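You operate a simulated robot arm through the tools that you are given. There is no shell and no other tool. Be economical: measure what you need, move in short steps, check, and stop when the job is done.

You are at the controls of a simulated two-armed robot. One attempt, no reset.

TASK
Hang the wet brackets: red on hook 4, green on 5, yellow on 6; timer to 30 minutes.
Fine: slide the drip tray in first, no drips on the rack; hold the white timer with one hand as you wind it.

It is judged by the outcome, as a careful person would: the job done as asked, and still so three seconds after it is handed in. It fails if anything else is knocked over, pushed out of place, dropped, spilled or broken.

THE ROBOT
Two 6-joint arms with two-finger parallel grippers on one trunk, on a base that drives. Base frame: it is fixed to the floor where the robot stands at the start and does not move with it; the origin is under the middle of the robot, x ahead of it, y to its left, z up. Readings come in mm, degrees, newtons and seconds.
The left shoulder is at the start at [60, 187, 1238], the right one opposite. With the tool pointing down near the work surface each hand reaches from about 100 to 580 mm from the robot's upright axis, wherever it stands, measured 20 degrees to its own side. Places, roughly: drip tray of the drying rack [600, 0, 800]; hook 4 [800, 100, 1100]; hook 5 [800, 0, 1100]; hook 6 [800, -200, 1100]; knob of the white timer [400, 100, 900]. Payload 1.57 kg a hand.
The TCP of each hand is the grasp point between the finger pads, 30 mm short of the fingertips. In the tool frame z runs along the fingers and y along their closing line. The gripper opens to 110 mm. The fingers are 24 mm wide and 12 mm thick; the gripper's body (48 by 112 mm) begins 78 mm behind the TCP.
Orientation is that of the tool frame in the base frame, as a unit quaternion [x, y, z, w]. With the fingers straight down and closing along the base's y, the tool's x points along the base's -x, its y along +y and its z along -z.

THE INTERFACE
- The arms move only by the tool step_arm. It takes "left_increments", "right_increments" or both (then of equal length, played together; a hand with none holds still); each is a list of rows, each an object of numbers (a shift or turn left out is 0, a gripper value left out holds the last): "dx", "dy", "dz": the shift along the tool's x, y, z in mm; "ax", "ay", "az": the turn, a rotation vector about the tool's x, y, z in degrees; "fingers": the opening, from 0 (shut) to 1 (fully open). In form: [{"dx": .., "dy": .., "dz": .., "ax": .., "ay": .., "az": .., "fingers": ..}, ...]. A call has 1 to 20 rows; each row shifts and turns the commanded pose from where the row before left it, along the tool's axes as they then stand. Each row takes 0.2 s and may step no farther than 50 mm and 8.6 degrees from the row before; otherwise, or with a gripper value out of range, the whole call is refused. Where a pose cannot be reached the arm comes as near as it can. A force on the tool above 40 N (or 10 N above the force at the start of the call, whichever is more), or a blocked arm, ends the call early, and 0.2 s more pass. Each finger travels about 153 mm/s and halts on what it meets, pressing with about 32 N; the grip force reading is that of the motor and also rises with nothing between the fingers. The clock runs only during rows and for 0.2 s after the last one: add rows that do not move to give the fingers time. It gives the time, the measured TCP pose, the force on the tool (base axes), the opening and the grip force at its end, in the units of the frame above (readings bear some noise), with the torque about the TCP (base axes, N m) and any sound that the robot's microphone picked up.
- Cameras (640 x 400 px; columns grow to the right, rows downward): "scene" is now at [17.1, -1.2, 1777.3]; the picture's right is [-0.05, -1.00, 0.00], its down [-0.78, 0.04, -0.63] and it looks along [0.63, -0.03, -0.78] (base axes); focal length 294 px, centre (320, 200). "left" rides on the left gripper at [70, -16, -141] in its tool frame; the picture's right is [0.23, 0.97, 0.00], its down [-0.86, 0.20, -0.48] and it looks along [-0.47, 0.11, 0.88] (tool axes); focal length 222 px, centre (320, 200). "right" rides on the right gripper at [70, 16, -141] in its tool frame; the picture's right is [-0.23, 0.97, 0.00], its down [-0.86, -0.20, -0.48] and it looks along [-0.47, -0.11, 0.88] (tool axes); focal length 222 px, centre (320, 200). There is no depth. A picture from a camera that has moved, and an enlarged one, comes with that camera's place and axes in the base frame and with its lens.
- capture(camera): a new picture of that camera. It takes no simulated time.
- move_column(by): slides the trunk up (or, below 0, down) by that many mm; the arms and the scene camera ride with it, the base frame stays. It gives what a move gives, with no picture.
- drive_base(legs): drives the robot by 1 to 6 legs, each [ahead, left, turn to the left] in mm, mm and degrees, along the robot's own axes; the way and the turn of a leg run together, so that a leg with both is an arc; at most 1500 mm and 180 degrees a leg. The arms and the cameras ride along, it lands a little off, and it stops where it bumps. It gives what a move gives.
- head_to(pan, tilt): turns the head with the scene camera to pan (to the left, within 86 degrees either way) and tilt (down, from -29 to 69), counted from straight ahead of the robot. It gives what a move gives.
- enlarge(camera, box): a new picture of the part [left, top, right, bottom] of that camera's present view, enlarged. It takes no simulated time.
- job_done(): hands the job in; it is judged then, once.

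Work in short steps. Places have to be worked out from the pictures, the camera data and where the tool is seen: move nearer, look again, correct. Check each grasp and each placing, and mend what went wrong. You have 120 turns and 92 pictures in all, those below and enlarged ones among them. Open the grippers and draw the arms clear of the work before you hand the job in, unless the task says otherwise; then end with one line.

The tools are called after "Request:" as a command line: name --argument value ..., lists and objects as JSON in quotes. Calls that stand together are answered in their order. step_arm: Moves the arms, as the interface text tells. Its arguments: {"type":"object","properties":{"left_increments":{"type":"array","items":{"type":"object","properties":{"dx":{"type":"number"},"dy":{"type":"number"},"dz":{"type":"number"},"ax":{"type":"number"},"ay":{"type":"number"},"az":{"type":"number"},"fingers":{"type":"number"}}}},"right_increments":{"type":"array","items":{"type":"object","properties":{"dx":{"type":"number"},"dy":{"type":"number"},"dz":{"type":"number"},"ax":{"type":"number"},"ay":{"type":"number"},"az":{"type":"number"},"fingers":{"type":"number"}}}}},"required":[]} The other tools are called the same way: move_column (by) slides the trunk up or down; drive_base (legs) drives the base; head_to (pan, tilt) turns the head that bears the scene camera; capture (camera) takes a picture; enlarge (camera, box) takes an enlarged picture of a part of a camera's view; job_done () hands the job in.

At the start:

```text
time_s: 0.0
left_eef_pos: [392.2, 108.9, 1457.4]
left_orientation: [0.0, 1.0, -0.001, 0.0]
left_ft_force: [-0.2, -0.7, -0.4]
left_ft_torque: [0.03, 0.02, -0.03]
left_gripper_width: 109.7
left_grasp_force: 0.1
right_eef_pos: [420.1, -199.1, 1471.5]
right_orientation: [-0.001, 1.0, 0.001, 0.0]
right_ft_force: [-0.4, -0.6, -0.5]
right_ft_torque: [0.0, 0.01, 0.0]
right_gripper_width: 110.2
right_grasp_force: 0.2
trunk travel left (down, up): [-866.0, 124.0]
robot x, y, heading: [2.4, -0.3, 0.0]
head pan, tilt: [-2.9, 51.0]
```

scene: 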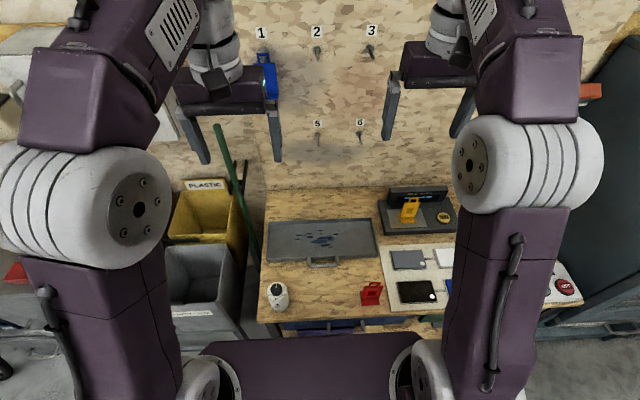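
right: 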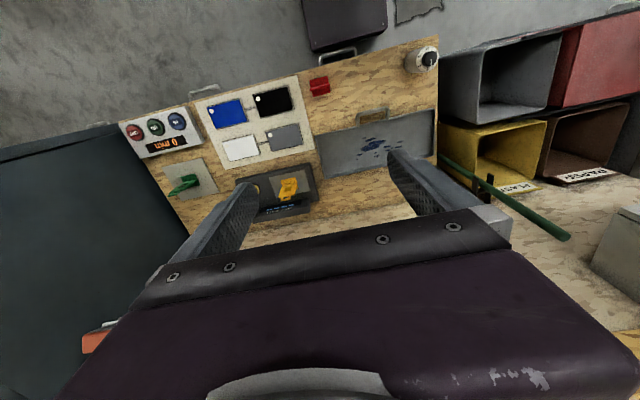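
left: 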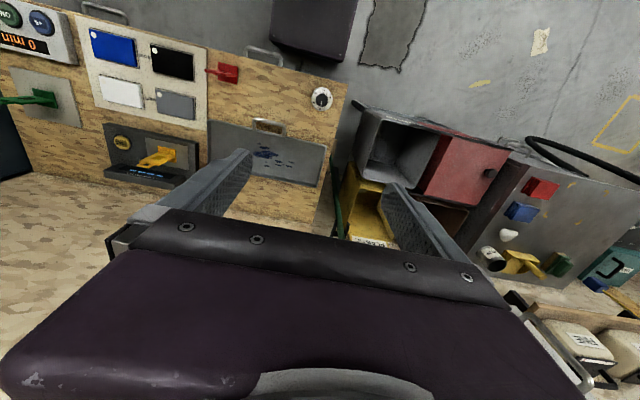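

I'll look closer at the scene before moving: the bench and the wall.

Request:
enlarge --camera "scene" --box '[240, 170, 480, 330]'

Request:
enlarge --camera "scene" --box '[220, 10, 440, 160]'

Request:
enlarge --camera "right" --box '[110, 30, 450, 240]'

```text
2.50 times, centred on (360, 250) of scene
camera zoom: at [17.1, -1.2, 1777.3], right [-0.05, -1.0, 0.0], down [-0.78, 0.04, -0.63], along [0.63, -0.03, -0.78], focal length 734 px, centre (220, 75)
```

zoom: 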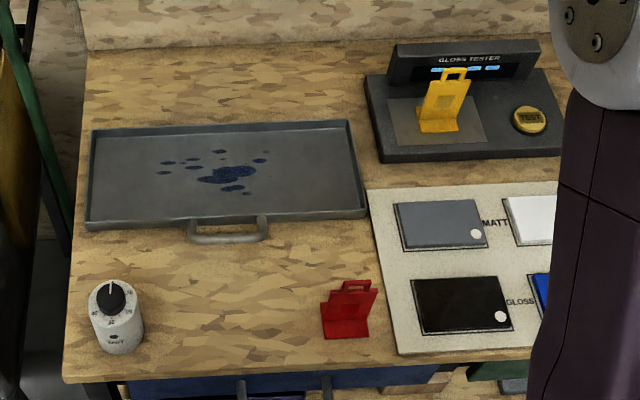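

```text
2.67 times, centred on (330, 85) of scene
camera zoom: at [17.1, -1.2, 1777.3], right [-0.05, -1.0, 0.0], down [-0.78, 0.04, -0.63], along [0.63, -0.03, -0.78], focal length 783 px, centre (293, 507)
```

zoom: 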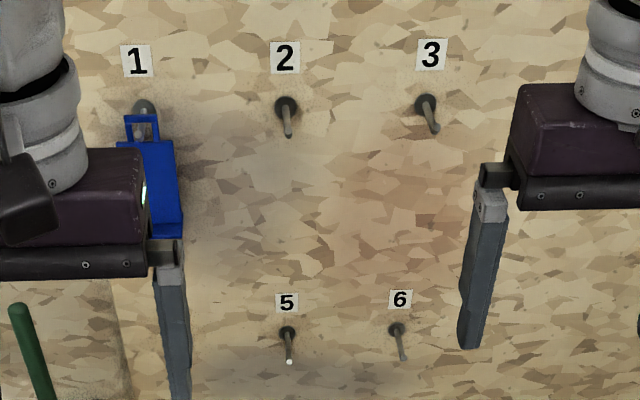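

```text
1.88 times, centred on (280, 135) of right
camera zoom: at [349.5, -183.7, 1612.4], right [0.23, 0.97, 0.0], down [0.86, -0.2, 0.48], along [0.47, -0.11, -0.88], focal length 418 px, centre (395, 322)
```

zoom: 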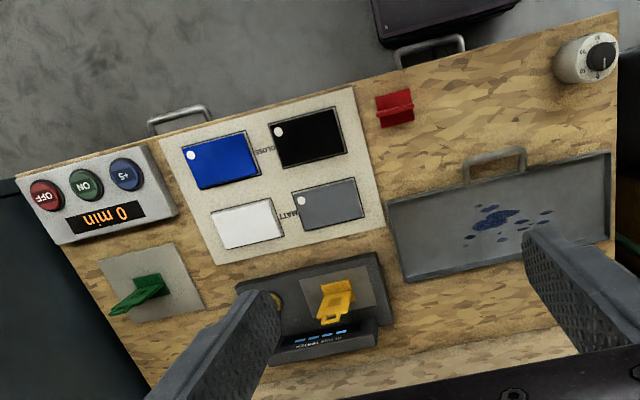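

The tray spans about x 525–692, y −237…170; red is near [367,−187], the timer near [385,118], and hook 5 near y −34. Next I check the bench-to-base clearance by tilting the head down, and look to the right where the green bracket is.

Request:
head_to --pan 0 --tilt 69

Request:
capture --camera "scene"

Request:
head_to --pan -25 --tilt 35

Request:
capture --camera "scene"

```text
time_s: 0.8
left_eef_pos: [390.3, 108.0, 1456.8]
left_orientation: [0.0, 1.0, 0.0, 0.0]
left_ft_force: [-0.1, -0.5, -0.1]
left_ft_torque: [0.0, 0.01, -0.02]
left_gripper_width: 110.0
left_grasp_force: 0.1
right_eef_pos: [420.9, -199.6, 1470.6]
right_orientation: [0.0, 1.0, 0.0, 0.0]
right_ft_force: [-0.8, 0.1, 0.1]
right_ft_torque: [-0.04, 0.0, 0.04]
right_gripper_width: 110.2
right_grasp_force: 0.1
trunk travel left (down, up): [-866.0, 124.0]
robot x, y, heading: [2.1, -2.5, 0.0]
head pan, tilt: [0.0, 68.8]
```

```text
85 pictures are left
camera scene: at [-2.9, 2.6, 1756.8], right [0.0, -1.0, 0.0], down [-0.93, 0.0, -0.36], along [0.36, 0.0, -0.93], focal length 294 px, centre (320, 200)
```

scene: 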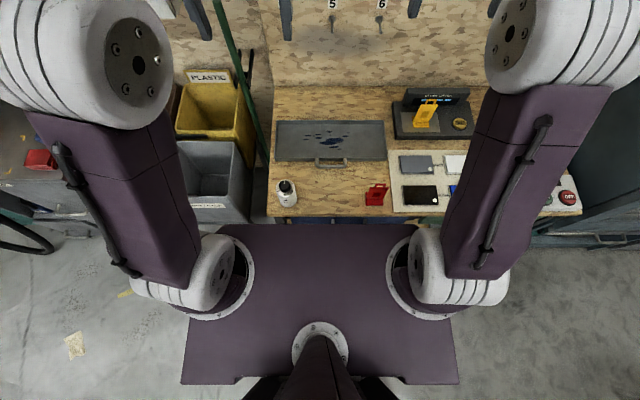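

```text
time_s: 1.8
left_eef_pos: [391.0, 110.3, 1457.1]
left_orientation: [0.0, 1.0, 0.0, -0.001]
left_ft_force: [0.8, -0.6, 0.5]
left_ft_torque: [0.02, -0.02, 0.04]
left_gripper_width: 110.0
left_grasp_force: 0.1
right_eef_pos: [420.6, -201.1, 1469.7]
right_orientation: [0.0, 1.0, 0.001, 0.0]
right_ft_force: [-0.3, 0.7, 0.4]
right_ft_torque: [0.01, 0.02, 0.02]
right_gripper_width: 110.0
right_grasp_force: 0.0
trunk travel left (down, up): [-866.0, 124.0]
robot x, y, heading: [3.2, 0.5, 0.0]
head pan, tilt: [-25.0, 35.0]
```

```text
84 pictures are left
camera scene: at [20.8, -34.5, 1800.4], right [-0.42, -0.91, 0.0], down [-0.52, 0.24, -0.82], along [0.74, -0.35, -0.57], focal length 294 px, centre (320, 200)
```

scene: 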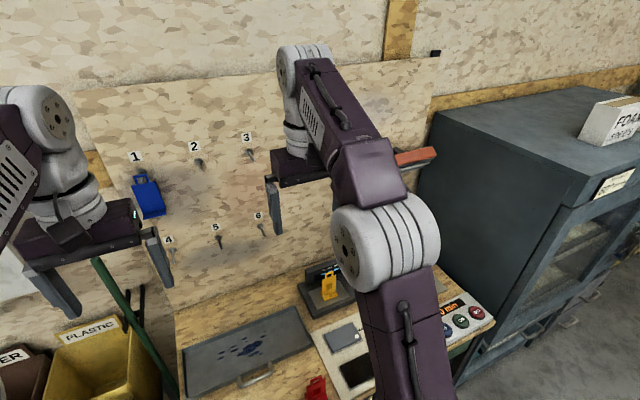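

Hooks come out at about y 116, −34 and −186 with z about 1095, and the wall at x about 880. I drive a short way ahead and check for bumps.

Request:
drive_base --legs '[[120, 0, 0]]'

Request:
head_to --pan 0 --tilt 60

Request:
capture --camera "scene"

Request:
capture --camera "right"

```text
time_s: 3.2
left_eef_pos: [514.4, 111.2, 1455.3]
left_orientation: [-0.002, 1.0, -0.001, -0.002]
left_ft_force: [-0.3, -0.5, -0.4]
left_ft_torque: [-0.01, 0.09, 0.02]
left_gripper_width: 110.1
left_grasp_force: 0.1
right_eef_pos: [545.4, -199.0, 1469.7]
right_orientation: [-0.003, 1.0, 0.0, -0.002]
right_ft_force: [0.5, 0.2, -0.2]
right_ft_torque: [-0.02, 0.05, -0.02]
right_gripper_width: 110.2
right_grasp_force: 0.1
trunk travel left (down, up): [-866.0, 124.0]
robot x, y, heading: [119.6, -1.9, 0.1]
head pan, tilt: [-25.0, 35.0]
stopped in leg 1: the robot was blocked; the commanded pose is now the measured one
```

```text
time_s: 4.1
left_eef_pos: [506.1, 110.7, 1456.4]
left_orientation: [-0.002, 1.0, 0.0, 0.001]
left_ft_force: [-0.7, -0.6, 0.1]
left_ft_torque: [-0.01, -0.04, 0.0]
left_gripper_width: 110.1
left_grasp_force: 0.2
right_eef_pos: [537.1, -199.6, 1471.2]
right_orientation: [-0.003, 1.0, 0.0, 0.0]
right_ft_force: [-0.7, -0.1, -0.4]
right_ft_torque: [0.0, -0.06, 0.0]
right_gripper_width: 110.1
right_grasp_force: 0.1
trunk travel left (down, up): [-866.0, 124.0]
robot x, y, heading: [117.8, -0.5, 0.2]
head pan, tilt: [0.0, 60.0]
```

```text
83 pictures are left
camera scene: at [123.2, 1.3, 1766.2], right [0.0, -1.0, 0.0], down [-0.87, 0.0, -0.5], along [0.5, 0.0, -0.87], focal length 294 px, centre (320, 200)
```

scene: 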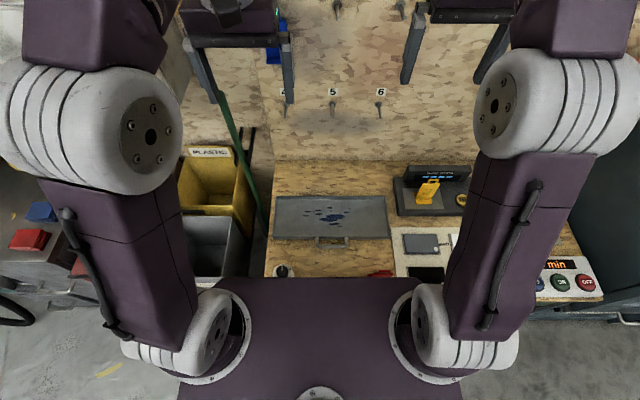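

```text
82 pictures are left
camera right: at [465.9, -183.3, 1612.7], right [0.22, 0.97, 0.0], down [0.86, -0.2, 0.48], along [0.47, -0.11, -0.88], focal length 222 px, centre (320, 200)
```

right: 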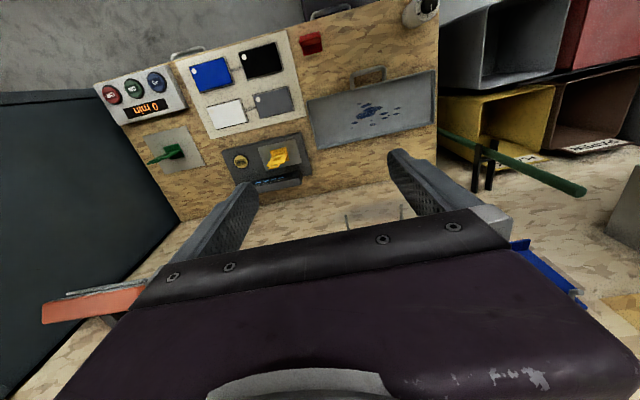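

The base front meets the bench at x ≈ 118, so that is the forward limit. I back off slightly, then bring the right hand down over the tray handle for a close look.

Request:
drive_base --legs '[[-8, 0, 0]]'

Request:
step_arm --right_increments '[{"dx": 9, "dy": 13, "dz": 40}, {"dx": 9, "dy": 13, "dz": 40}, {"dx": 9, "dy": 13, "dz": 40}, {"dx": 9, "dy": 13, "dz": 40}, {"dx": 9, "dy": 13, "dz": 40}, {"dx": 9, "dy": 13, "dz": 40}, {"dx": 9, "dy": 13, "dz": 40}, {"dx": 9, "dy": 13, "dz": 40}, {"dx": 9, "dy": 13, "dz": 40}, {"dx": 9, "dy": 13, "dz": 40}, {"dx": 9, "dy": 13, "dz": 40}, {"dx": 9, "dy": 13, "dz": 40}]'

Request:
capture --camera "right"

Request:
capture --camera "scene"

```text
time_s: 4.8
left_eef_pos: [500.7, 110.8, 1455.4]
left_orientation: [-0.002, 1.0, 0.0, -0.001]
left_ft_force: [0.9, 0.3, -0.6]
left_ft_torque: [0.0, 0.05, -0.02]
left_gripper_width: 110.2
left_grasp_force: 0.1
right_eef_pos: [531.9, -199.0, 1470.6]
right_orientation: [-0.002, 1.0, -0.001, 0.0]
right_ft_force: [1.4, -0.1, -0.7]
right_ft_torque: [-0.02, 0.06, 0.03]
right_gripper_width: 110.0
right_grasp_force: 0.1
trunk travel left (down, up): [-866.0, 124.0]
robot x, y, heading: [113.2, -2.0, 0.2]
head pan, tilt: [0.0, 60.0]
```

```text
time_s: 7.4
left_eef_pos: [498.5, 112.0, 1456.3]
left_orientation: [-0.002, 1.0, -0.001, 0.0]
left_ft_force: [0.4, 0.5, -0.6]
left_ft_torque: [0.0, 0.0, -0.02]
left_gripper_width: 110.0
left_grasp_force: 0.0
right_eef_pos: [421.3, -42.2, 991.5]
right_orientation: [-0.002, 1.0, 0.0, 0.0]
right_ft_force: [0.1, -0.1, -0.4]
right_ft_torque: [0.01, -0.02, 0.0]
right_gripper_width: 110.2
right_grasp_force: 0.0
trunk travel left (down, up): [-866.0, 124.0]
robot x, y, heading: [106.0, -1.1, 0.4]
head pan, tilt: [0.0, 60.0]
```

```text
81 pictures are left
camera right: at [350.6, -26.8, 1132.0], right [0.22, 0.97, 0.0], down [0.86, -0.2, 0.48], along [0.47, -0.11, -0.88], focal length 222 px, centre (320, 200)
```

right: 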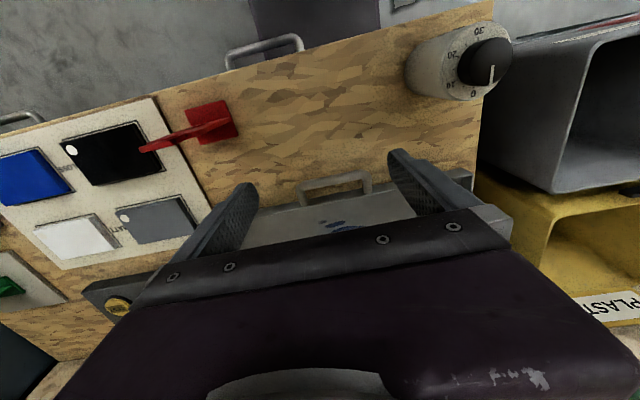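

```text
80 pictures are left
camera scene: at [117.2, 2.7, 1766.2], right [0.0, -1.0, 0.0], down [-0.87, 0.0, -0.5], along [0.5, 0.0, -0.87], focal length 294 px, centre (320, 200)
```

scene: 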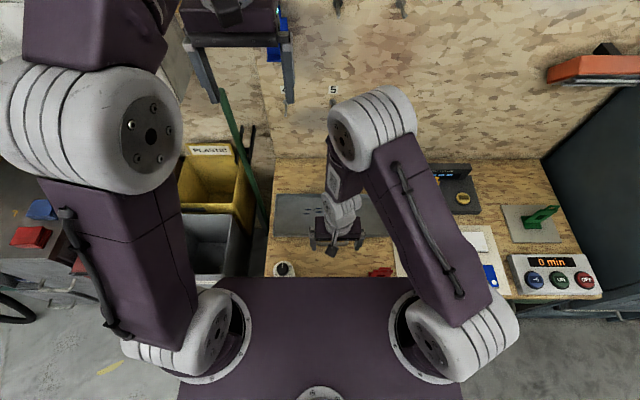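

The handle bar is centred near [497,−38], and the tray front is at x ≈ 525. I lower the trunk for reach, set the fingers 80 mm apart and tilt them slightly forward, to push on the bar at two points.

Request:
move_column --by -120

Request:
step_arm --right_increments '[{"ay": -7, "fingers": 0.73}, {"ay": -7}, {"ay": -7}, {}]'

Request:
capture --camera "right"

```text
time_s: 8.9
left_eef_pos: [500.6, 110.0, 1336.7]
left_orientation: [-0.003, 1.0, 0.001, 0.001]
left_ft_force: [0.0, -0.4, -0.6]
left_ft_torque: [0.0, 0.02, 0.0]
left_gripper_width: 109.9
left_grasp_force: 0.1
right_eef_pos: [421.7, -45.0, 871.8]
right_orientation: [-0.003, 1.0, 0.0, 0.0]
right_ft_force: [-0.8, 1.0, -0.1]
right_ft_torque: [0.01, 0.0, 0.0]
right_gripper_width: 110.2
right_grasp_force: 0.0
trunk travel left (down, up): [-746.0, 244.0]
robot x, y, heading: [111.0, -2.3, 0.3]
head pan, tilt: [0.0, 60.0]
```

```text
time_s: 9.9
left_eef_pos: [498.7, 111.1, 1337.8]
left_orientation: [-0.002, 1.0, 0.0, 0.0]
left_ft_force: [-1.1, 0.4, -0.9]
left_ft_torque: [0.04, -0.02, 0.02]
left_gripper_width: 110.2
left_grasp_force: 0.2
right_eef_pos: [422.7, -42.8, 870.4]
right_orientation: [-0.002, 0.983, 0.0, 0.183]
right_ft_force: [0.3, 0.5, -0.6]
right_ft_torque: [0.02, 0.0, -0.01]
right_gripper_width: 80.4
right_grasp_force: 0.1
trunk travel left (down, up): [-746.0, 244.0]
robot x, y, heading: [111.6, -0.9, -0.0]
head pan, tilt: [0.0, 60.0]
```

```text
79 pictures are left
camera right: at [304.0, -28.0, 978.0], right [0.21, 0.97, 0.08], down [0.63, -0.2, 0.75], along [0.75, -0.11, -0.65], focal length 222 px, centre (320, 200)
```

right: 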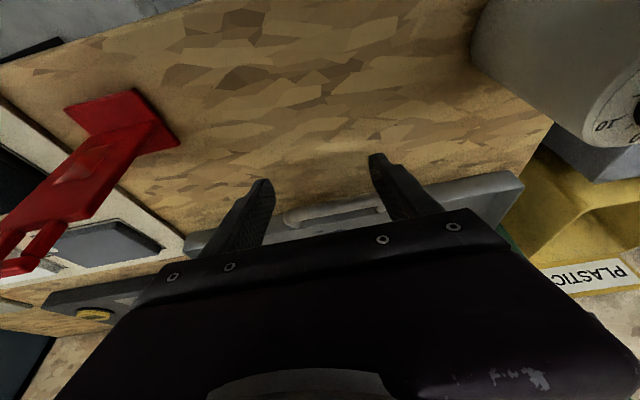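

I lower the fingertips to just above the bench, short of the bar.

Request:
step_arm --right_increments '[{"dx": -10, "dy": 2, "dz": 22}, {"dx": -10, "dy": 2, "dz": 22}, {}]'

Request:
enlarge --camera "right" --box '[180, 130, 520, 270]'

```text
time_s: 10.7
left_eef_pos: [497.9, 110.2, 1336.5]
left_orientation: [-0.003, 1.0, -0.001, 0.0]
left_ft_force: [0.3, 0.4, 0.1]
left_ft_torque: [0.0, 0.0, 0.02]
left_gripper_width: 109.9
left_grasp_force: 0.0
right_eef_pos: [454.7, -40.8, 837.6]
right_orientation: [-0.003, 0.983, 0.001, 0.182]
right_ft_force: [0.3, 0.7, -0.2]
right_ft_torque: [-0.02, 0.01, -0.01]
right_gripper_width: 80.4
right_grasp_force: 0.0
trunk travel left (down, up): [-746.0, 244.0]
robot x, y, heading: [107.8, -1.5, 0.3]
head pan, tilt: [0.0, 60.0]
```

```text
1.88 times, centred on (350, 200) of right
camera zoom: at [337.9, -23.5, 944.7], right [0.21, 0.97, 0.08], down [0.63, -0.2, 0.75], along [0.75, -0.11, -0.65], focal length 418 px, centre (264, 200)
```

zoom: 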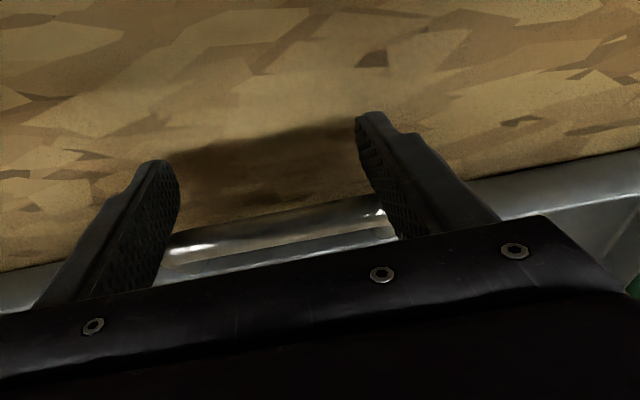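

The bar lies between and ahead of the fingers. I push straight ahead slowly and watch the force.

Request:
step_arm --right_increments '[{"dx": -9.3, "dz": 3.6}, {"dx": -9.3, "dz": 3.6}, {"dx": -9.3, "dz": 3.6}, {"dx": -9.3, "dz": 3.6}, {"dx": -9.3, "dz": 3.6}]'

Request:
capture --camera "right"

Request:
enlarge --camera "scene" --box '[240, 140, 500, 300]'

```text
time_s: 11.9
left_eef_pos: [500.6, 110.3, 1337.4]
left_orientation: [-0.002, 1.0, 0.0, 0.0]
left_ft_force: [0.2, 0.0, -0.2]
left_ft_torque: [-0.02, 0.01, 0.0]
left_gripper_width: 110.0
left_grasp_force: 0.1
right_eef_pos: [506.5, -39.5, 836.5]
right_orientation: [-0.002, 0.983, 0.001, 0.181]
right_ft_force: [0.2, -0.5, 0.0]
right_ft_torque: [-0.06, -0.03, -0.05]
right_gripper_width: 80.5
right_grasp_force: 0.1
trunk travel left (down, up): [-746.0, 244.0]
robot x, y, heading: [108.7, -5.3, 0.5]
head pan, tilt: [0.0, 60.0]
```

```text
77 pictures are left
camera right: at [389.0, -23.7, 943.9], right [0.21, 0.97, 0.08], down [0.63, -0.2, 0.75], along [0.75, -0.1, -0.65], focal length 222 px, centre (320, 200)
```

right: 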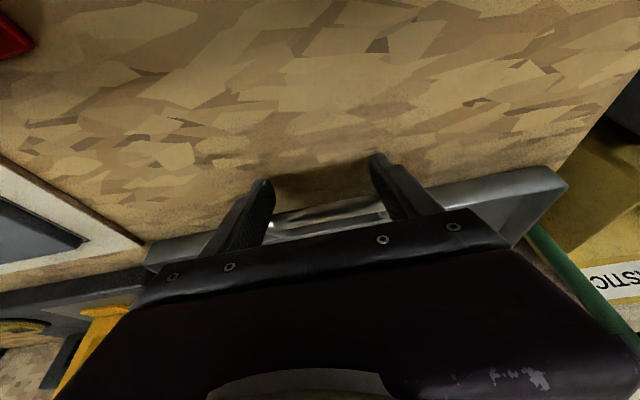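

```text
2.46 times, centred on (370, 220) of scene
camera zoom: at [116.7, 1.5, 1646.1], right [0.0, -1.0, 0.0], down [-0.87, 0.0, -0.5], along [0.5, 0.0, -0.87], focal length 723 px, centre (197, 151)
```

zoom: 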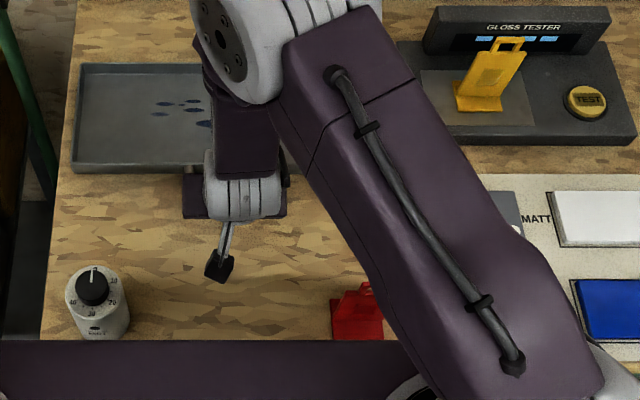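

The tray moved about 37 mm, straight, with little force. I keep pushing.

Request:
step_arm --right_increments '[{"dx": -9.3, "dz": 3.6}, {"dx": -9.3, "dz": 3.6}, {"dx": -9.3, "dz": 3.6}, {"dx": -9.3, "dz": 3.6}, {"dx": -9.3, "dz": 3.6}, {"dx": -9.3, "dz": 3.6}, {"dx": -9.3, "dz": 3.6}, {"dx": -9.3, "dz": 3.6}, {"dx": -9.3, "dz": 3.6}, {"dx": -9.3, "dz": 3.6}]'

Request:
enlarge --camera "scene" --box '[240, 140, 500, 300]'

```text
time_s: 14.1
left_eef_pos: [499.9, 110.6, 1336.4]
left_orientation: [-0.003, 1.0, -0.001, -0.001]
left_ft_force: [0.9, 0.1, 0.1]
left_ft_torque: [0.02, 0.03, -0.01]
left_gripper_width: 109.9
left_grasp_force: 0.0
right_eef_pos: [605.6, -38.4, 836.2]
right_orientation: [-0.002, 0.983, 0.0, 0.182]
right_ft_force: [-0.5, 0.2, 0.1]
right_ft_torque: [0.02, -0.01, 0.0]
right_gripper_width: 80.4
right_grasp_force: 0.0
trunk travel left (down, up): [-746.0, 244.0]
robot x, y, heading: [105.9, 1.5, 0.3]
head pan, tilt: [0.0, 60.0]
```

```text
2.46 times, centred on (370, 220) of scene
camera zoom: at [116.7, 1.5, 1646.2], right [0.0, -1.0, 0.0], down [-0.87, 0.0, -0.5], along [0.5, 0.0, -0.87], focal length 723 px, centre (197, 151)
```

zoom: 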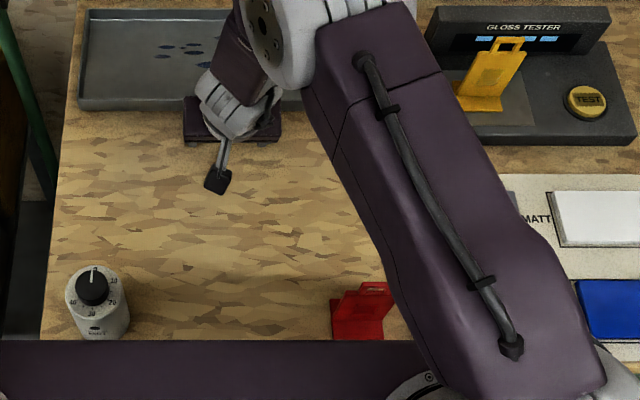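

Back edge now near x 835. I push another 35 mm in small steps.

Request:
step_arm --right_increments '[{"dx": -6.5, "dz": 2.5}, {"dx": -6.5, "dz": 2.5}, {"dx": -6.5, "dz": 2.5}, {"dx": -6.5, "dz": 2.5}, {"dx": -6.5, "dz": 2.5}]'

Request:
head_to --pan 0 --tilt 45

Request:
enlarge --camera "scene" --box '[240, 100, 480, 260]'

```text
time_s: 15.3
left_eef_pos: [493.2, 111.2, 1337.9]
left_orientation: [-0.002, 1.0, 0.0, 0.002]
left_ft_force: [0.3, -0.5, 0.1]
left_ft_torque: [0.02, 0.02, 0.03]
left_gripper_width: 109.9
left_grasp_force: 0.1
right_eef_pos: [633.1, -39.3, 836.0]
right_orientation: [-0.001, 0.984, -0.001, 0.18]
right_ft_force: [-33.7, 2.6, -11.2]
right_ft_torque: [0.74, 0.05, -0.91]
right_gripper_width: 78.9
right_grasp_force: 0.1
trunk travel left (down, up): [-746.0, 244.0]
robot x, y, heading: [112.2, -2.1, 0.2]
head pan, tilt: [0.0, 60.0]
```

```text
time_s: 16.1
left_eef_pos: [495.0, 110.6, 1338.9]
left_orientation: [-0.002, 1.0, 0.0, 0.002]
left_ft_force: [0.6, 0.2, 0.2]
left_ft_torque: [0.0, 0.01, 0.0]
left_gripper_width: 109.9
left_grasp_force: 0.1
right_eef_pos: [634.0, -40.5, 835.3]
right_orientation: [-0.002, 0.984, -0.001, 0.179]
right_ft_force: [-39.8, 2.7, -19.7]
right_ft_torque: [1.29, 0.15, -1.41]
right_gripper_width: 77.4
right_grasp_force: 0.0
trunk travel left (down, up): [-746.0, 244.0]
robot x, y, heading: [113.2, -1.8, 0.3]
head pan, tilt: [0.0, 45.0]
```

```text
2.50 times, centred on (360, 180) of scene
camera zoom: at [125.1, 1.8, 1665.5], right [0.0, -1.0, 0.0], down [-0.71, 0.0, -0.71], along [0.71, 0.0, -0.71], focal length 734 px, centre (220, 250)
```

zoom: 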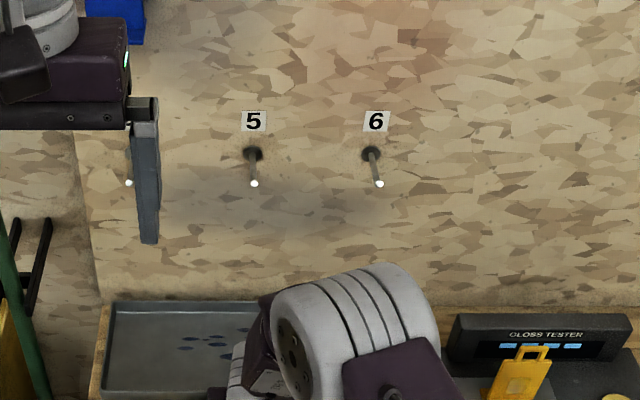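

The tray met a firm stop (−34 N), so it is fully in. I retract the right hand back and up, then view the hooks with the left hand camera.

Request:
step_arm --right_increments '[{"dx": 9.3, "dz": -3.6}, {"dx": 18.7, "dz": -7.2}, {"dx": 0, "dz": -30}, {"dx": 0, "dz": -40}, {"dx": 18, "dz": -40}, {"dx": 37, "dz": -14}]'

Request:
capture --camera "left"

Request:
capture --camera "scene"

```text
time_s: 17.5
left_eef_pos: [498.2, 111.5, 1336.8]
left_orientation: [-0.003, 1.0, 0.0, 0.0]
left_ft_force: [0.8, 0.1, -0.3]
left_ft_torque: [0.03, 0.0, 0.04]
left_gripper_width: 110.0
left_grasp_force: 0.1
right_eef_pos: [512.9, -38.6, 932.8]
right_orientation: [-0.002, 0.983, 0.0, 0.183]
right_ft_force: [0.4, 0.4, 0.7]
right_ft_torque: [0.03, -0.04, 0.0]
right_gripper_width: 80.7
right_grasp_force: 0.1
trunk travel left (down, up): [-746.0, 244.0]
robot x, y, heading: [106.2, 0.2, 0.1]
head pan, tilt: [0.0, 45.0]
```

```text
73 pictures are left
camera left: at [428.3, 93.6, 1478.2], right [-0.23, 0.97, 0.0], down [0.85, 0.2, 0.48], along [0.47, 0.11, -0.88], focal length 222 px, centre (320, 200)
```

left: 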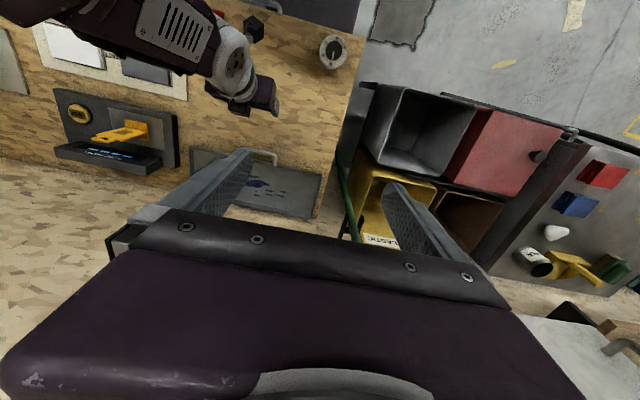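

```text
72 pictures are left
camera scene: at [129.6, 2.1, 1665.6], right [0.0, -1.0, 0.0], down [-0.71, 0.0, -0.71], along [0.71, 0.0, -0.71], focal length 294 px, centre (320, 200)
```

scene: 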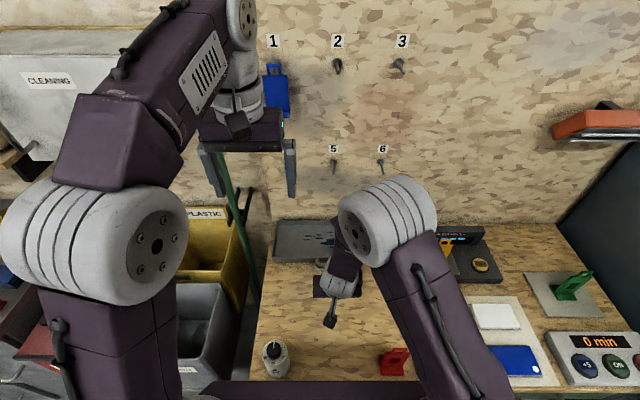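

I bring the right hand over the red bracket for a close view.

Request:
step_arm --right_increments '[{"dx": 28, "dy": -30, "dz": -16}, {"dx": 28, "dy": -30, "dz": -16}, {"dx": 28, "dy": -30, "dz": -16}, {"dx": 28, "dy": -30, "dz": -16}, {"dx": 28, "dy": -30, "dz": -16}]'

Request:
capture --camera "right"

Request:
head_to --pan -5 --tilt 62

Request:
capture --camera "scene"

```text
time_s: 18.7
left_eef_pos: [498.7, 109.9, 1337.0]
left_orientation: [-0.003, 1.0, 0.001, 0.001]
left_ft_force: [0.2, 0.0, -1.1]
left_ft_torque: [0.04, -0.01, -0.03]
left_gripper_width: 110.1
left_grasp_force: 0.1
right_eef_pos: [465.0, -160.7, 930.4]
right_orientation: [-0.002, 0.983, 0.001, 0.181]
right_ft_force: [-0.2, 0.2, 0.3]
right_ft_torque: [0.03, 0.02, 0.02]
right_gripper_width: 80.5
right_grasp_force: 0.1
right hand out of reach, approached as far as the arm can: row 3, 4, 5
trunk travel left (down, up): [-746.0, 244.0]
robot x, y, heading: [109.9, -4.8, 0.4]
head pan, tilt: [0.0, 45.0]
```

```text
71 pictures are left
camera right: at [349.3, -146.6, 1037.5], right [0.21, 0.97, 0.08], down [0.63, -0.2, 0.75], along [0.75, -0.1, -0.65], focal length 222 px, centre (320, 200)
```

right: 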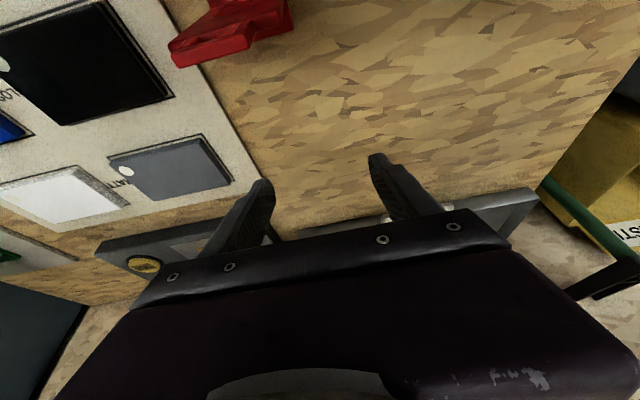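

```text
time_s: 19.5
left_eef_pos: [498.8, 110.7, 1336.4]
left_orientation: [-0.003, 1.0, -0.001, 0.0]
left_ft_force: [0.1, 0.7, 0.3]
left_ft_torque: [-0.02, -0.02, 0.03]
left_gripper_width: 110.2
left_grasp_force: 0.1
right_eef_pos: [466.3, -159.2, 930.1]
right_orientation: [-0.003, 0.984, 0.001, 0.181]
right_ft_force: [-0.5, 0.7, 1.1]
right_ft_torque: [0.02, -0.04, 0.0]
right_gripper_width: 80.1
right_grasp_force: 0.1
trunk travel left (down, up): [-746.0, 244.0]
robot x, y, heading: [105.6, -1.4, 0.3]
head pan, tilt: [-5.0, 62.0]
```

```text
70 pictures are left
camera scene: at [113.8, -3.6, 1643.9], right [-0.08, -1.0, 0.0], down [-0.88, 0.07, -0.47], along [0.47, -0.04, -0.88], focal length 294 px, centre (320, 200)
```

scene: 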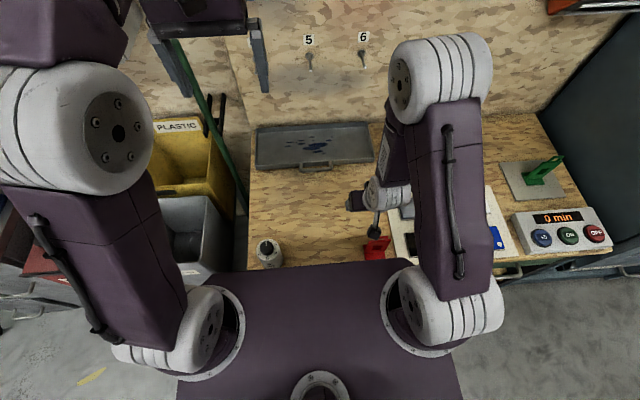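

Too close for that arm pose. I lift the hand and drive back about 170 mm, so red sits at a comfortable distance.

Request:
step_arm --right_increments '[{"dx": -15, "dz": -40}, {"dx": -15, "dz": -40}]'

Request:
drive_base --legs '[[-190, 0, 0]]'

Request:
capture --camera "right"

Request:
enlarge --camera "scene" --box '[240, 120, 440, 245]'

```text
time_s: 20.1
left_eef_pos: [497.1, 110.9, 1338.2]
left_orientation: [-0.002, 1.0, 0.0, 0.001]
left_ft_force: [-0.7, -0.3, -0.9]
left_ft_torque: [-0.02, -0.02, 0.03]
left_gripper_width: 110.1
left_grasp_force: 0.0
right_eef_pos: [471.2, -159.7, 1016.1]
right_orientation: [-0.003, 0.983, 0.0, 0.182]
right_ft_force: [-0.6, 0.8, 0.7]
right_ft_torque: [-0.01, 0.01, -0.02]
right_gripper_width: 80.0
right_grasp_force: 0.0
right hand out of reach, approached as far as the arm can: row 1
trunk travel left (down, up): [-746.0, 244.0]
robot x, y, heading: [108.7, 2.0, 0.4]
head pan, tilt: [-5.0, 62.0]
```

```text
time_s: 21.7
left_eef_pos: [312.2, 110.9, 1334.6]
left_orientation: [-0.004, 1.0, -0.001, 0.0]
left_ft_force: [-0.1, 0.5, -0.2]
left_ft_torque: [0.01, 0.03, 0.01]
left_gripper_width: 110.1
left_grasp_force: 0.0
right_eef_pos: [284.9, -159.9, 1014.7]
right_orientation: [-0.004, 0.984, 0.001, 0.181]
right_ft_force: [-0.6, 0.3, 0.6]
right_ft_torque: [0.02, 0.01, 0.0]
right_gripper_width: 80.4
right_grasp_force: 0.0
trunk travel left (down, up): [-746.0, 244.0]
robot x, y, heading: [-81.7, -3.1, 0.3]
head pan, tilt: [-5.0, 62.0]
```

```text
69 pictures are left
camera right: at [169.6, -145.0, 1121.8], right [0.21, 0.98, 0.08], down [0.63, -0.2, 0.75], along [0.75, -0.1, -0.66], focal length 222 px, centre (320, 200)
```

right: 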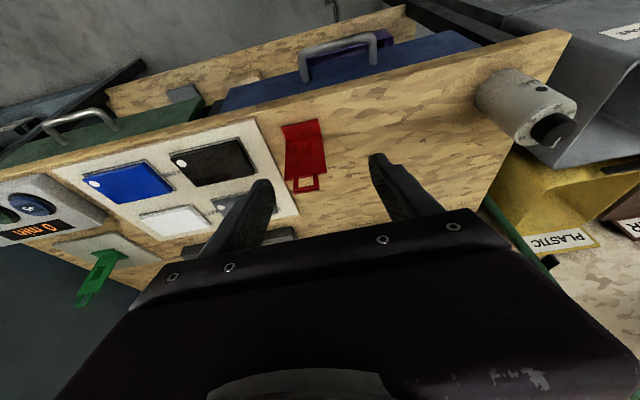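

```text
3.20 times, centred on (340, 182) of scene
camera zoom: at [-72.5, -5.1, 1643.8], right [-0.08, -1.0, 0.0], down [-0.88, 0.07, -0.47], along [0.47, -0.04, -0.88], focal length 940 px, centre (256, 256)
```

zoom: 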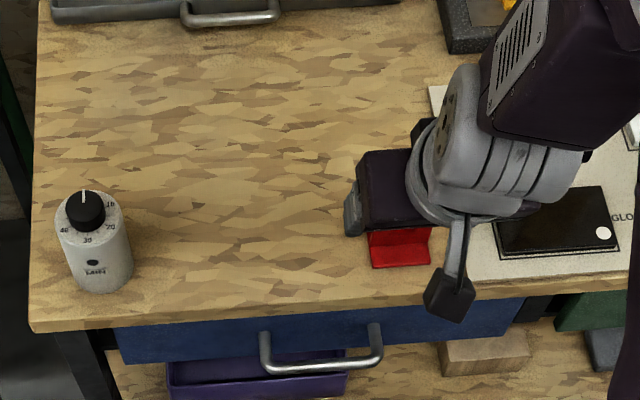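

Red appears nearly square to the base axes. I enlarge it to measure the plate, foot and eye.

Request:
enlarge --camera "right" --box '[260, 100, 356, 210]'

Request:
enlarge --camera "right" --box '[450, 50, 600, 170]'

```text
3.64 times, centred on (308, 155) of right
camera zoom: at [169.6, -145.0, 1121.8], right [0.21, 0.98, 0.08], down [0.63, -0.2, 0.75], along [0.75, -0.1, -0.66], focal length 808 px, centre (364, 364)
```

zoom: 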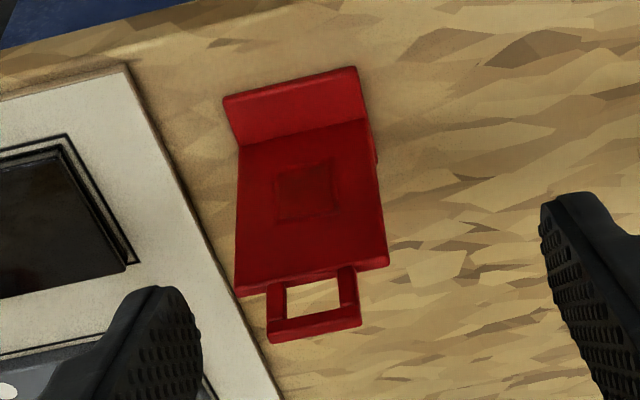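

```text
3.33 times, centred on (525, 110) of right
camera zoom: at [169.6, -145.0, 1121.8], right [0.21, 0.98, 0.08], down [0.63, -0.2, 0.75], along [0.75, -0.1, -0.66], focal length 740 px, centre (-363, 500)
```

zoom: 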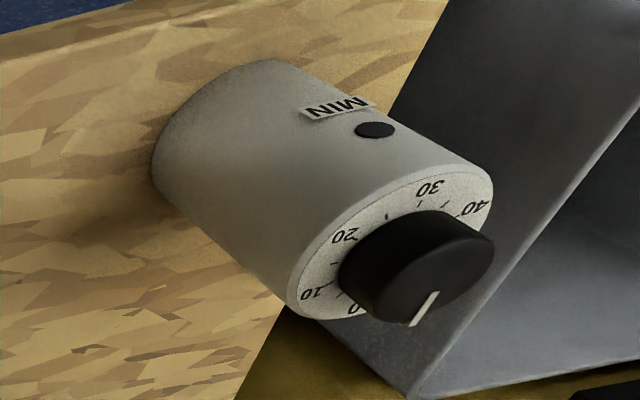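

Red stands square: the plate is at x≈369, y −217…−158, top z 901, with the eye window near z 912 and the foot toward me. I'll pick it with the left hand, which serves hook 4, so I shift the base right and move the right arm out of the way.

Request:
drive_base --legs '[[0, -150, 0]]'

Request:
step_arm --right_increments '[{"dx": -15, "dy": -30, "dz": -28}, {"dx": -15, "dy": -30, "dz": -28}, {"dx": -15, "dy": -30, "dz": -28}, {"dx": -15, "dy": -30, "dz": -28}, {"dx": -15, "dy": -30, "dz": -28}]'

Request:
capture --camera "scene"

```text
time_s: 23.0
left_eef_pos: [310.3, -35.9, 1336.6]
left_orientation: [-0.004, 1.0, -0.001, 0.0]
left_ft_force: [0.3, -0.4, -0.3]
left_ft_torque: [0.03, 0.03, 0.02]
left_gripper_width: 110.0
left_grasp_force: 0.0
right_eef_pos: [285.0, -308.0, 1016.1]
right_orientation: [-0.005, 0.983, 0.001, 0.182]
right_ft_force: [-0.6, -0.1, -0.1]
right_ft_torque: [-0.02, -0.01, -0.04]
right_gripper_width: 80.3
right_grasp_force: 0.0
trunk travel left (down, up): [-746.0, 244.0]
robot x, y, heading: [-83.5, -151.4, 0.2]
head pan, tilt: [-5.0, 62.0]
```

```text
time_s: 24.2
left_eef_pos: [310.7, -38.7, 1338.0]
left_orientation: [-0.004, 1.0, 0.0, 0.0]
left_ft_force: [0.1, -0.6, -0.1]
left_ft_torque: [0.0, -0.01, -0.01]
left_gripper_width: 109.6
left_grasp_force: 0.1
right_eef_pos: [305.3, -448.6, 1166.7]
right_orientation: [-0.003, 0.984, 0.0, 0.181]
right_ft_force: [0.6, -0.1, -0.7]
right_ft_torque: [0.02, 0.0, -0.02]
right_gripper_width: 80.2
right_grasp_force: 0.0
right hand out of reach, approached as far as the arm can: row 1
trunk travel left (down, up): [-746.0, 244.0]
robot x, y, heading: [-80.7, -148.1, 0.3]
head pan, tilt: [-5.0, 62.0]
```

```text
65 pictures are left
camera scene: at [-74.7, -154.8, 1643.8], right [-0.08, -1.0, 0.0], down [-0.88, 0.07, -0.47], along [0.47, -0.04, -0.88], focal length 294 px, centre (320, 200)
```

scene: 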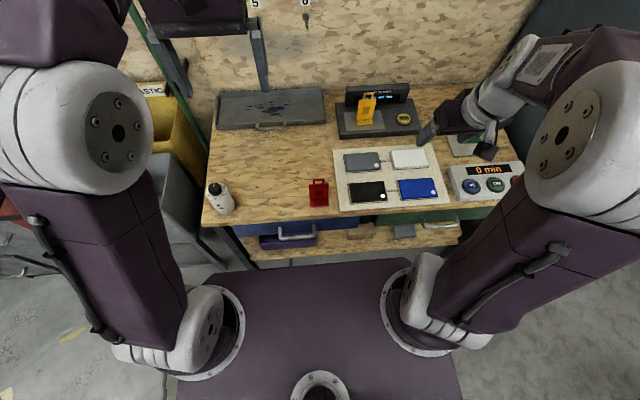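

Red is clear. A tilted tool needs distance, so I drive back another 130 mm and bring the left hand in front of red, tilting it forward.

Request:
drive_base --legs '[[-130, 0, 0]]'

Request:
step_arm --left_increments '[{"dx": -13, "dy": -21, "dz": 31}, {"dx": -13, "dy": -21, "dz": 31}, {"dx": -13, "dy": -21, "dz": 31}, {"dx": -13, "dy": -21, "dz": 31}, {"dx": -13, "dy": -21, "dz": 31}, {"dx": -13, "dy": -21, "dz": 31}, {"dx": -13, "dy": -21, "dz": 31}, {"ay": -7.2, "fingers": 0.8}, {"ay": -7.2}, {"ay": -7.2}, {"ay": -7.2}, {"ay": -7.2}, {"ay": -7.2}, {"ay": -7.2}]'

Request:
capture --camera "left"

```text
time_s: 25.5
left_eef_pos: [181.5, -41.5, 1335.4]
left_orientation: [-0.005, 1.0, 0.001, 0.0]
left_ft_force: [-0.7, -0.4, -0.2]
left_ft_torque: [-0.02, 0.04, 0.02]
left_gripper_width: 110.1
left_grasp_force: 0.2
right_eef_pos: [179.7, -451.4, 1163.8]
right_orientation: [-0.005, 0.984, 0.001, 0.18]
right_ft_force: [-0.7, 0.7, -0.2]
right_ft_torque: [0.0, -0.01, 0.03]
right_gripper_width: 80.3
right_grasp_force: 0.0
trunk travel left (down, up): [-746.0, 244.0]
robot x, y, heading: [-214.5, -152.2, 0.3]
head pan, tilt: [-5.0, 62.0]
```

```text
time_s: 28.5
left_eef_pos: [272.9, -185.6, 1119.0]
left_orientation: [-0.004, 0.904, 0.003, 0.427]
left_ft_force: [0.2, 0.2, 0.1]
left_ft_torque: [0.02, 0.02, -0.03]
left_gripper_width: 88.1
left_grasp_force: 0.0
right_eef_pos: [177.1, -450.2, 1163.9]
right_orientation: [-0.003, 0.983, 0.001, 0.182]
right_ft_force: [-0.2, 0.0, 0.0]
right_ft_torque: [-0.01, -0.01, -0.01]
right_gripper_width: 80.3
right_grasp_force: 0.0
trunk travel left (down, up): [-746.0, 244.0]
robot x, y, heading: [-208.0, -149.6, 0.3]
head pan, tilt: [-5.0, 62.0]
```

```text
64 pictures are left
camera left: at [119.0, -203.9, 1155.7], right [-0.15, 0.97, -0.17], down [0.18, 0.2, 0.96], along [0.97, 0.12, -0.2], focal length 222 px, centre (320, 200)
```

left: 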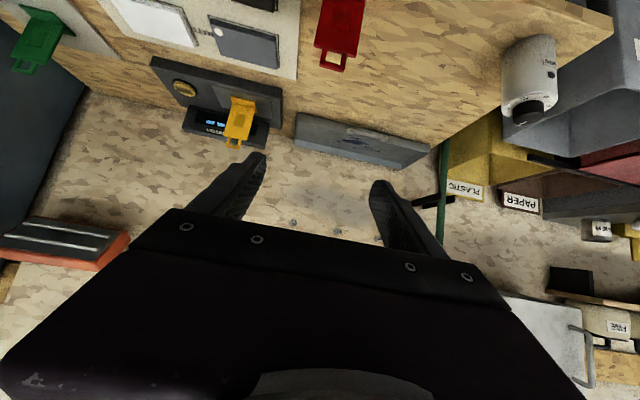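

The tilted pose works. Lower to pregrasp height, about z 945, still 95 mm short of the plate.

Request:
step_arm --left_increments '[{"dx": 33.5, "dz": 27.8}, {"dx": 33.5, "dz": 27.8}, {"dx": 33.5, "dz": 27.8}, {"dx": 33.5, "dz": 27.8}, {}]'

Request:
capture --camera "left"

```text
time_s: 29.7
left_eef_pos: [273.7, -186.9, 945.9]
left_orientation: [-0.004, 0.905, 0.002, 0.426]
left_ft_force: [-0.6, -0.2, -0.3]
left_ft_torque: [0.01, 0.0, -0.01]
left_gripper_width: 87.6
left_grasp_force: 0.0
right_eef_pos: [176.6, -449.1, 1166.0]
right_orientation: [-0.004, 0.983, 0.001, 0.182]
right_ft_force: [-0.5, 0.5, -0.6]
right_ft_torque: [0.02, -0.03, -0.04]
right_gripper_width: 80.5
right_grasp_force: 0.0
trunk travel left (down, up): [-746.0, 244.0]
robot x, y, heading: [-208.9, -155.7, 0.6]
head pan, tilt: [-5.0, 62.0]
```

```text
63 pictures are left
camera left: at [120.1, -204.2, 982.0], right [-0.15, 0.97, -0.17], down [0.17, 0.2, 0.96], along [0.97, 0.12, -0.2], focal length 222 px, centre (320, 200)
```

left: 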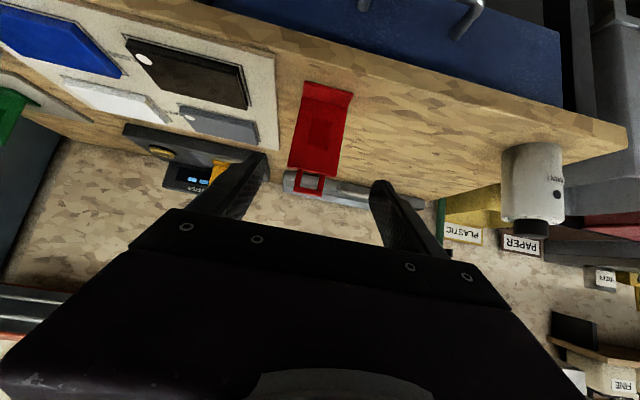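

Aligned: eye at y ≈ −190, z ≈ 915. I advance along the tool axis to straddle the plate and close.

Request:
step_arm --left_increments '[{"dz": 31.5, "dy": -0.5}, {"dz": 31.5, "dy": -0.5}, {"dz": 31.5, "dy": -0.5}, {"dz": 31.5, "dy": -0.5}, {}]'

Request:
capture --camera "left"

```text
time_s: 30.9
left_eef_pos: [370.8, -187.6, 865.0]
left_orientation: [-0.004, 0.905, 0.003, 0.426]
left_ft_force: [-0.7, 0.2, -0.1]
left_ft_torque: [0.0, 0.01, -0.03]
left_gripper_width: 88.0
left_grasp_force: 0.0
right_eef_pos: [176.8, -449.5, 1165.6]
right_orientation: [-0.005, 0.983, 0.001, 0.182]
right_ft_force: [-1.0, -0.6, 0.5]
right_ft_torque: [0.03, 0.0, 0.01]
right_gripper_width: 80.3
right_grasp_force: 0.1
trunk travel left (down, up): [-746.0, 244.0]
robot x, y, heading: [-203.4, -148.5, 0.5]
head pan, tilt: [-5.0, 62.0]
```

```text
62 pictures are left
camera left: at [216.8, -205.1, 901.1], right [-0.15, 0.97, -0.17], down [0.17, 0.2, 0.96], along [0.97, 0.12, -0.2], focal length 222 px, centre (320, 200)
```

left: 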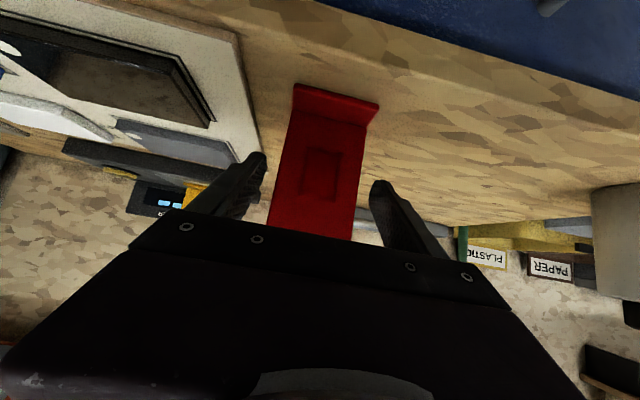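

The plate sits centrally between the fingers; closing, then a small lift.

Request:
step_arm --left_increments '[{"fingers": 0.5}, {"fingers": 0.3}, {}, {}]'

Request:
step_arm --left_increments '[{"dx": -11.6, "dz": -9.5}, {"dx": -11.6, "dz": -9.5}, {"dx": -11.6, "dz": -9.5}, {}]'

Request:
capture --camera "left"

Request:
enlarge --camera "scene" --box '[200, 60, 440, 220]'

```text
time_s: 31.9
left_eef_pos: [371.3, -187.2, 865.9]
left_orientation: [-0.004, 0.905, 0.003, 0.426]
left_ft_force: [0.4, -1.5, 1.1]
left_ft_torque: [-0.01, -0.12, -0.05]
left_gripper_width: 59.7
left_grasp_force: 32.5
right_eef_pos: [177.4, -449.7, 1164.9]
right_orientation: [-0.004, 0.983, 0.001, 0.182]
right_ft_force: [0.0, 0.5, 0.0]
right_ft_torque: [0.0, -0.01, -0.01]
right_gripper_width: 80.4
right_grasp_force: 0.1
trunk travel left (down, up): [-746.0, 244.0]
robot x, y, heading: [-207.4, -152.8, 0.6]
head pan, tilt: [-5.0, 62.0]
```

```text
time_s: 32.9
left_eef_pos: [370.3, -187.0, 910.4]
left_orientation: [-0.003, 0.905, 0.001, 0.425]
left_ft_force: [0.0, -0.7, -2.6]
left_ft_torque: [-0.03, -0.02, 0.0]
left_gripper_width: 59.8
left_grasp_force: 32.3
right_eef_pos: [177.3, -450.6, 1165.3]
right_orientation: [-0.004, 0.983, 0.001, 0.181]
right_ft_force: [0.2, -0.3, 1.0]
right_ft_torque: [-0.01, 0.03, 0.04]
right_gripper_width: 80.0
right_grasp_force: 0.1
trunk travel left (down, up): [-746.0, 244.0]
robot x, y, heading: [-211.8, -147.5, 0.2]
head pan, tilt: [-5.0, 62.0]
```

```text
61 pictures are left
camera left: at [218.0, -205.1, 946.3], right [-0.15, 0.97, -0.17], down [0.18, 0.2, 0.96], along [0.97, 0.12, -0.2], focal length 222 px, centre (320, 200)
```

left: 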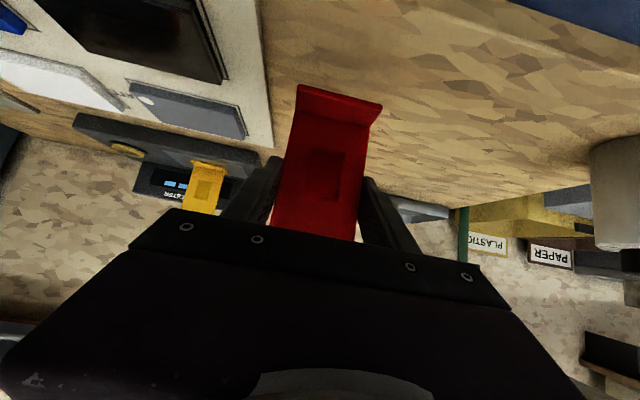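

```text
2.50 times, centred on (320, 140) of scene
camera zoom: at [-203.6, -155.2, 1643.8], right [-0.08, -1.0, 0.0], down [-0.88, 0.07, -0.47], along [0.47, -0.04, -0.88], focal length 734 px, centre (320, 350)
```

zoom: 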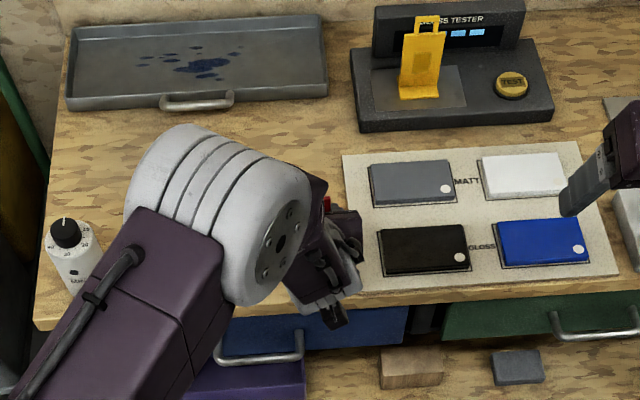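

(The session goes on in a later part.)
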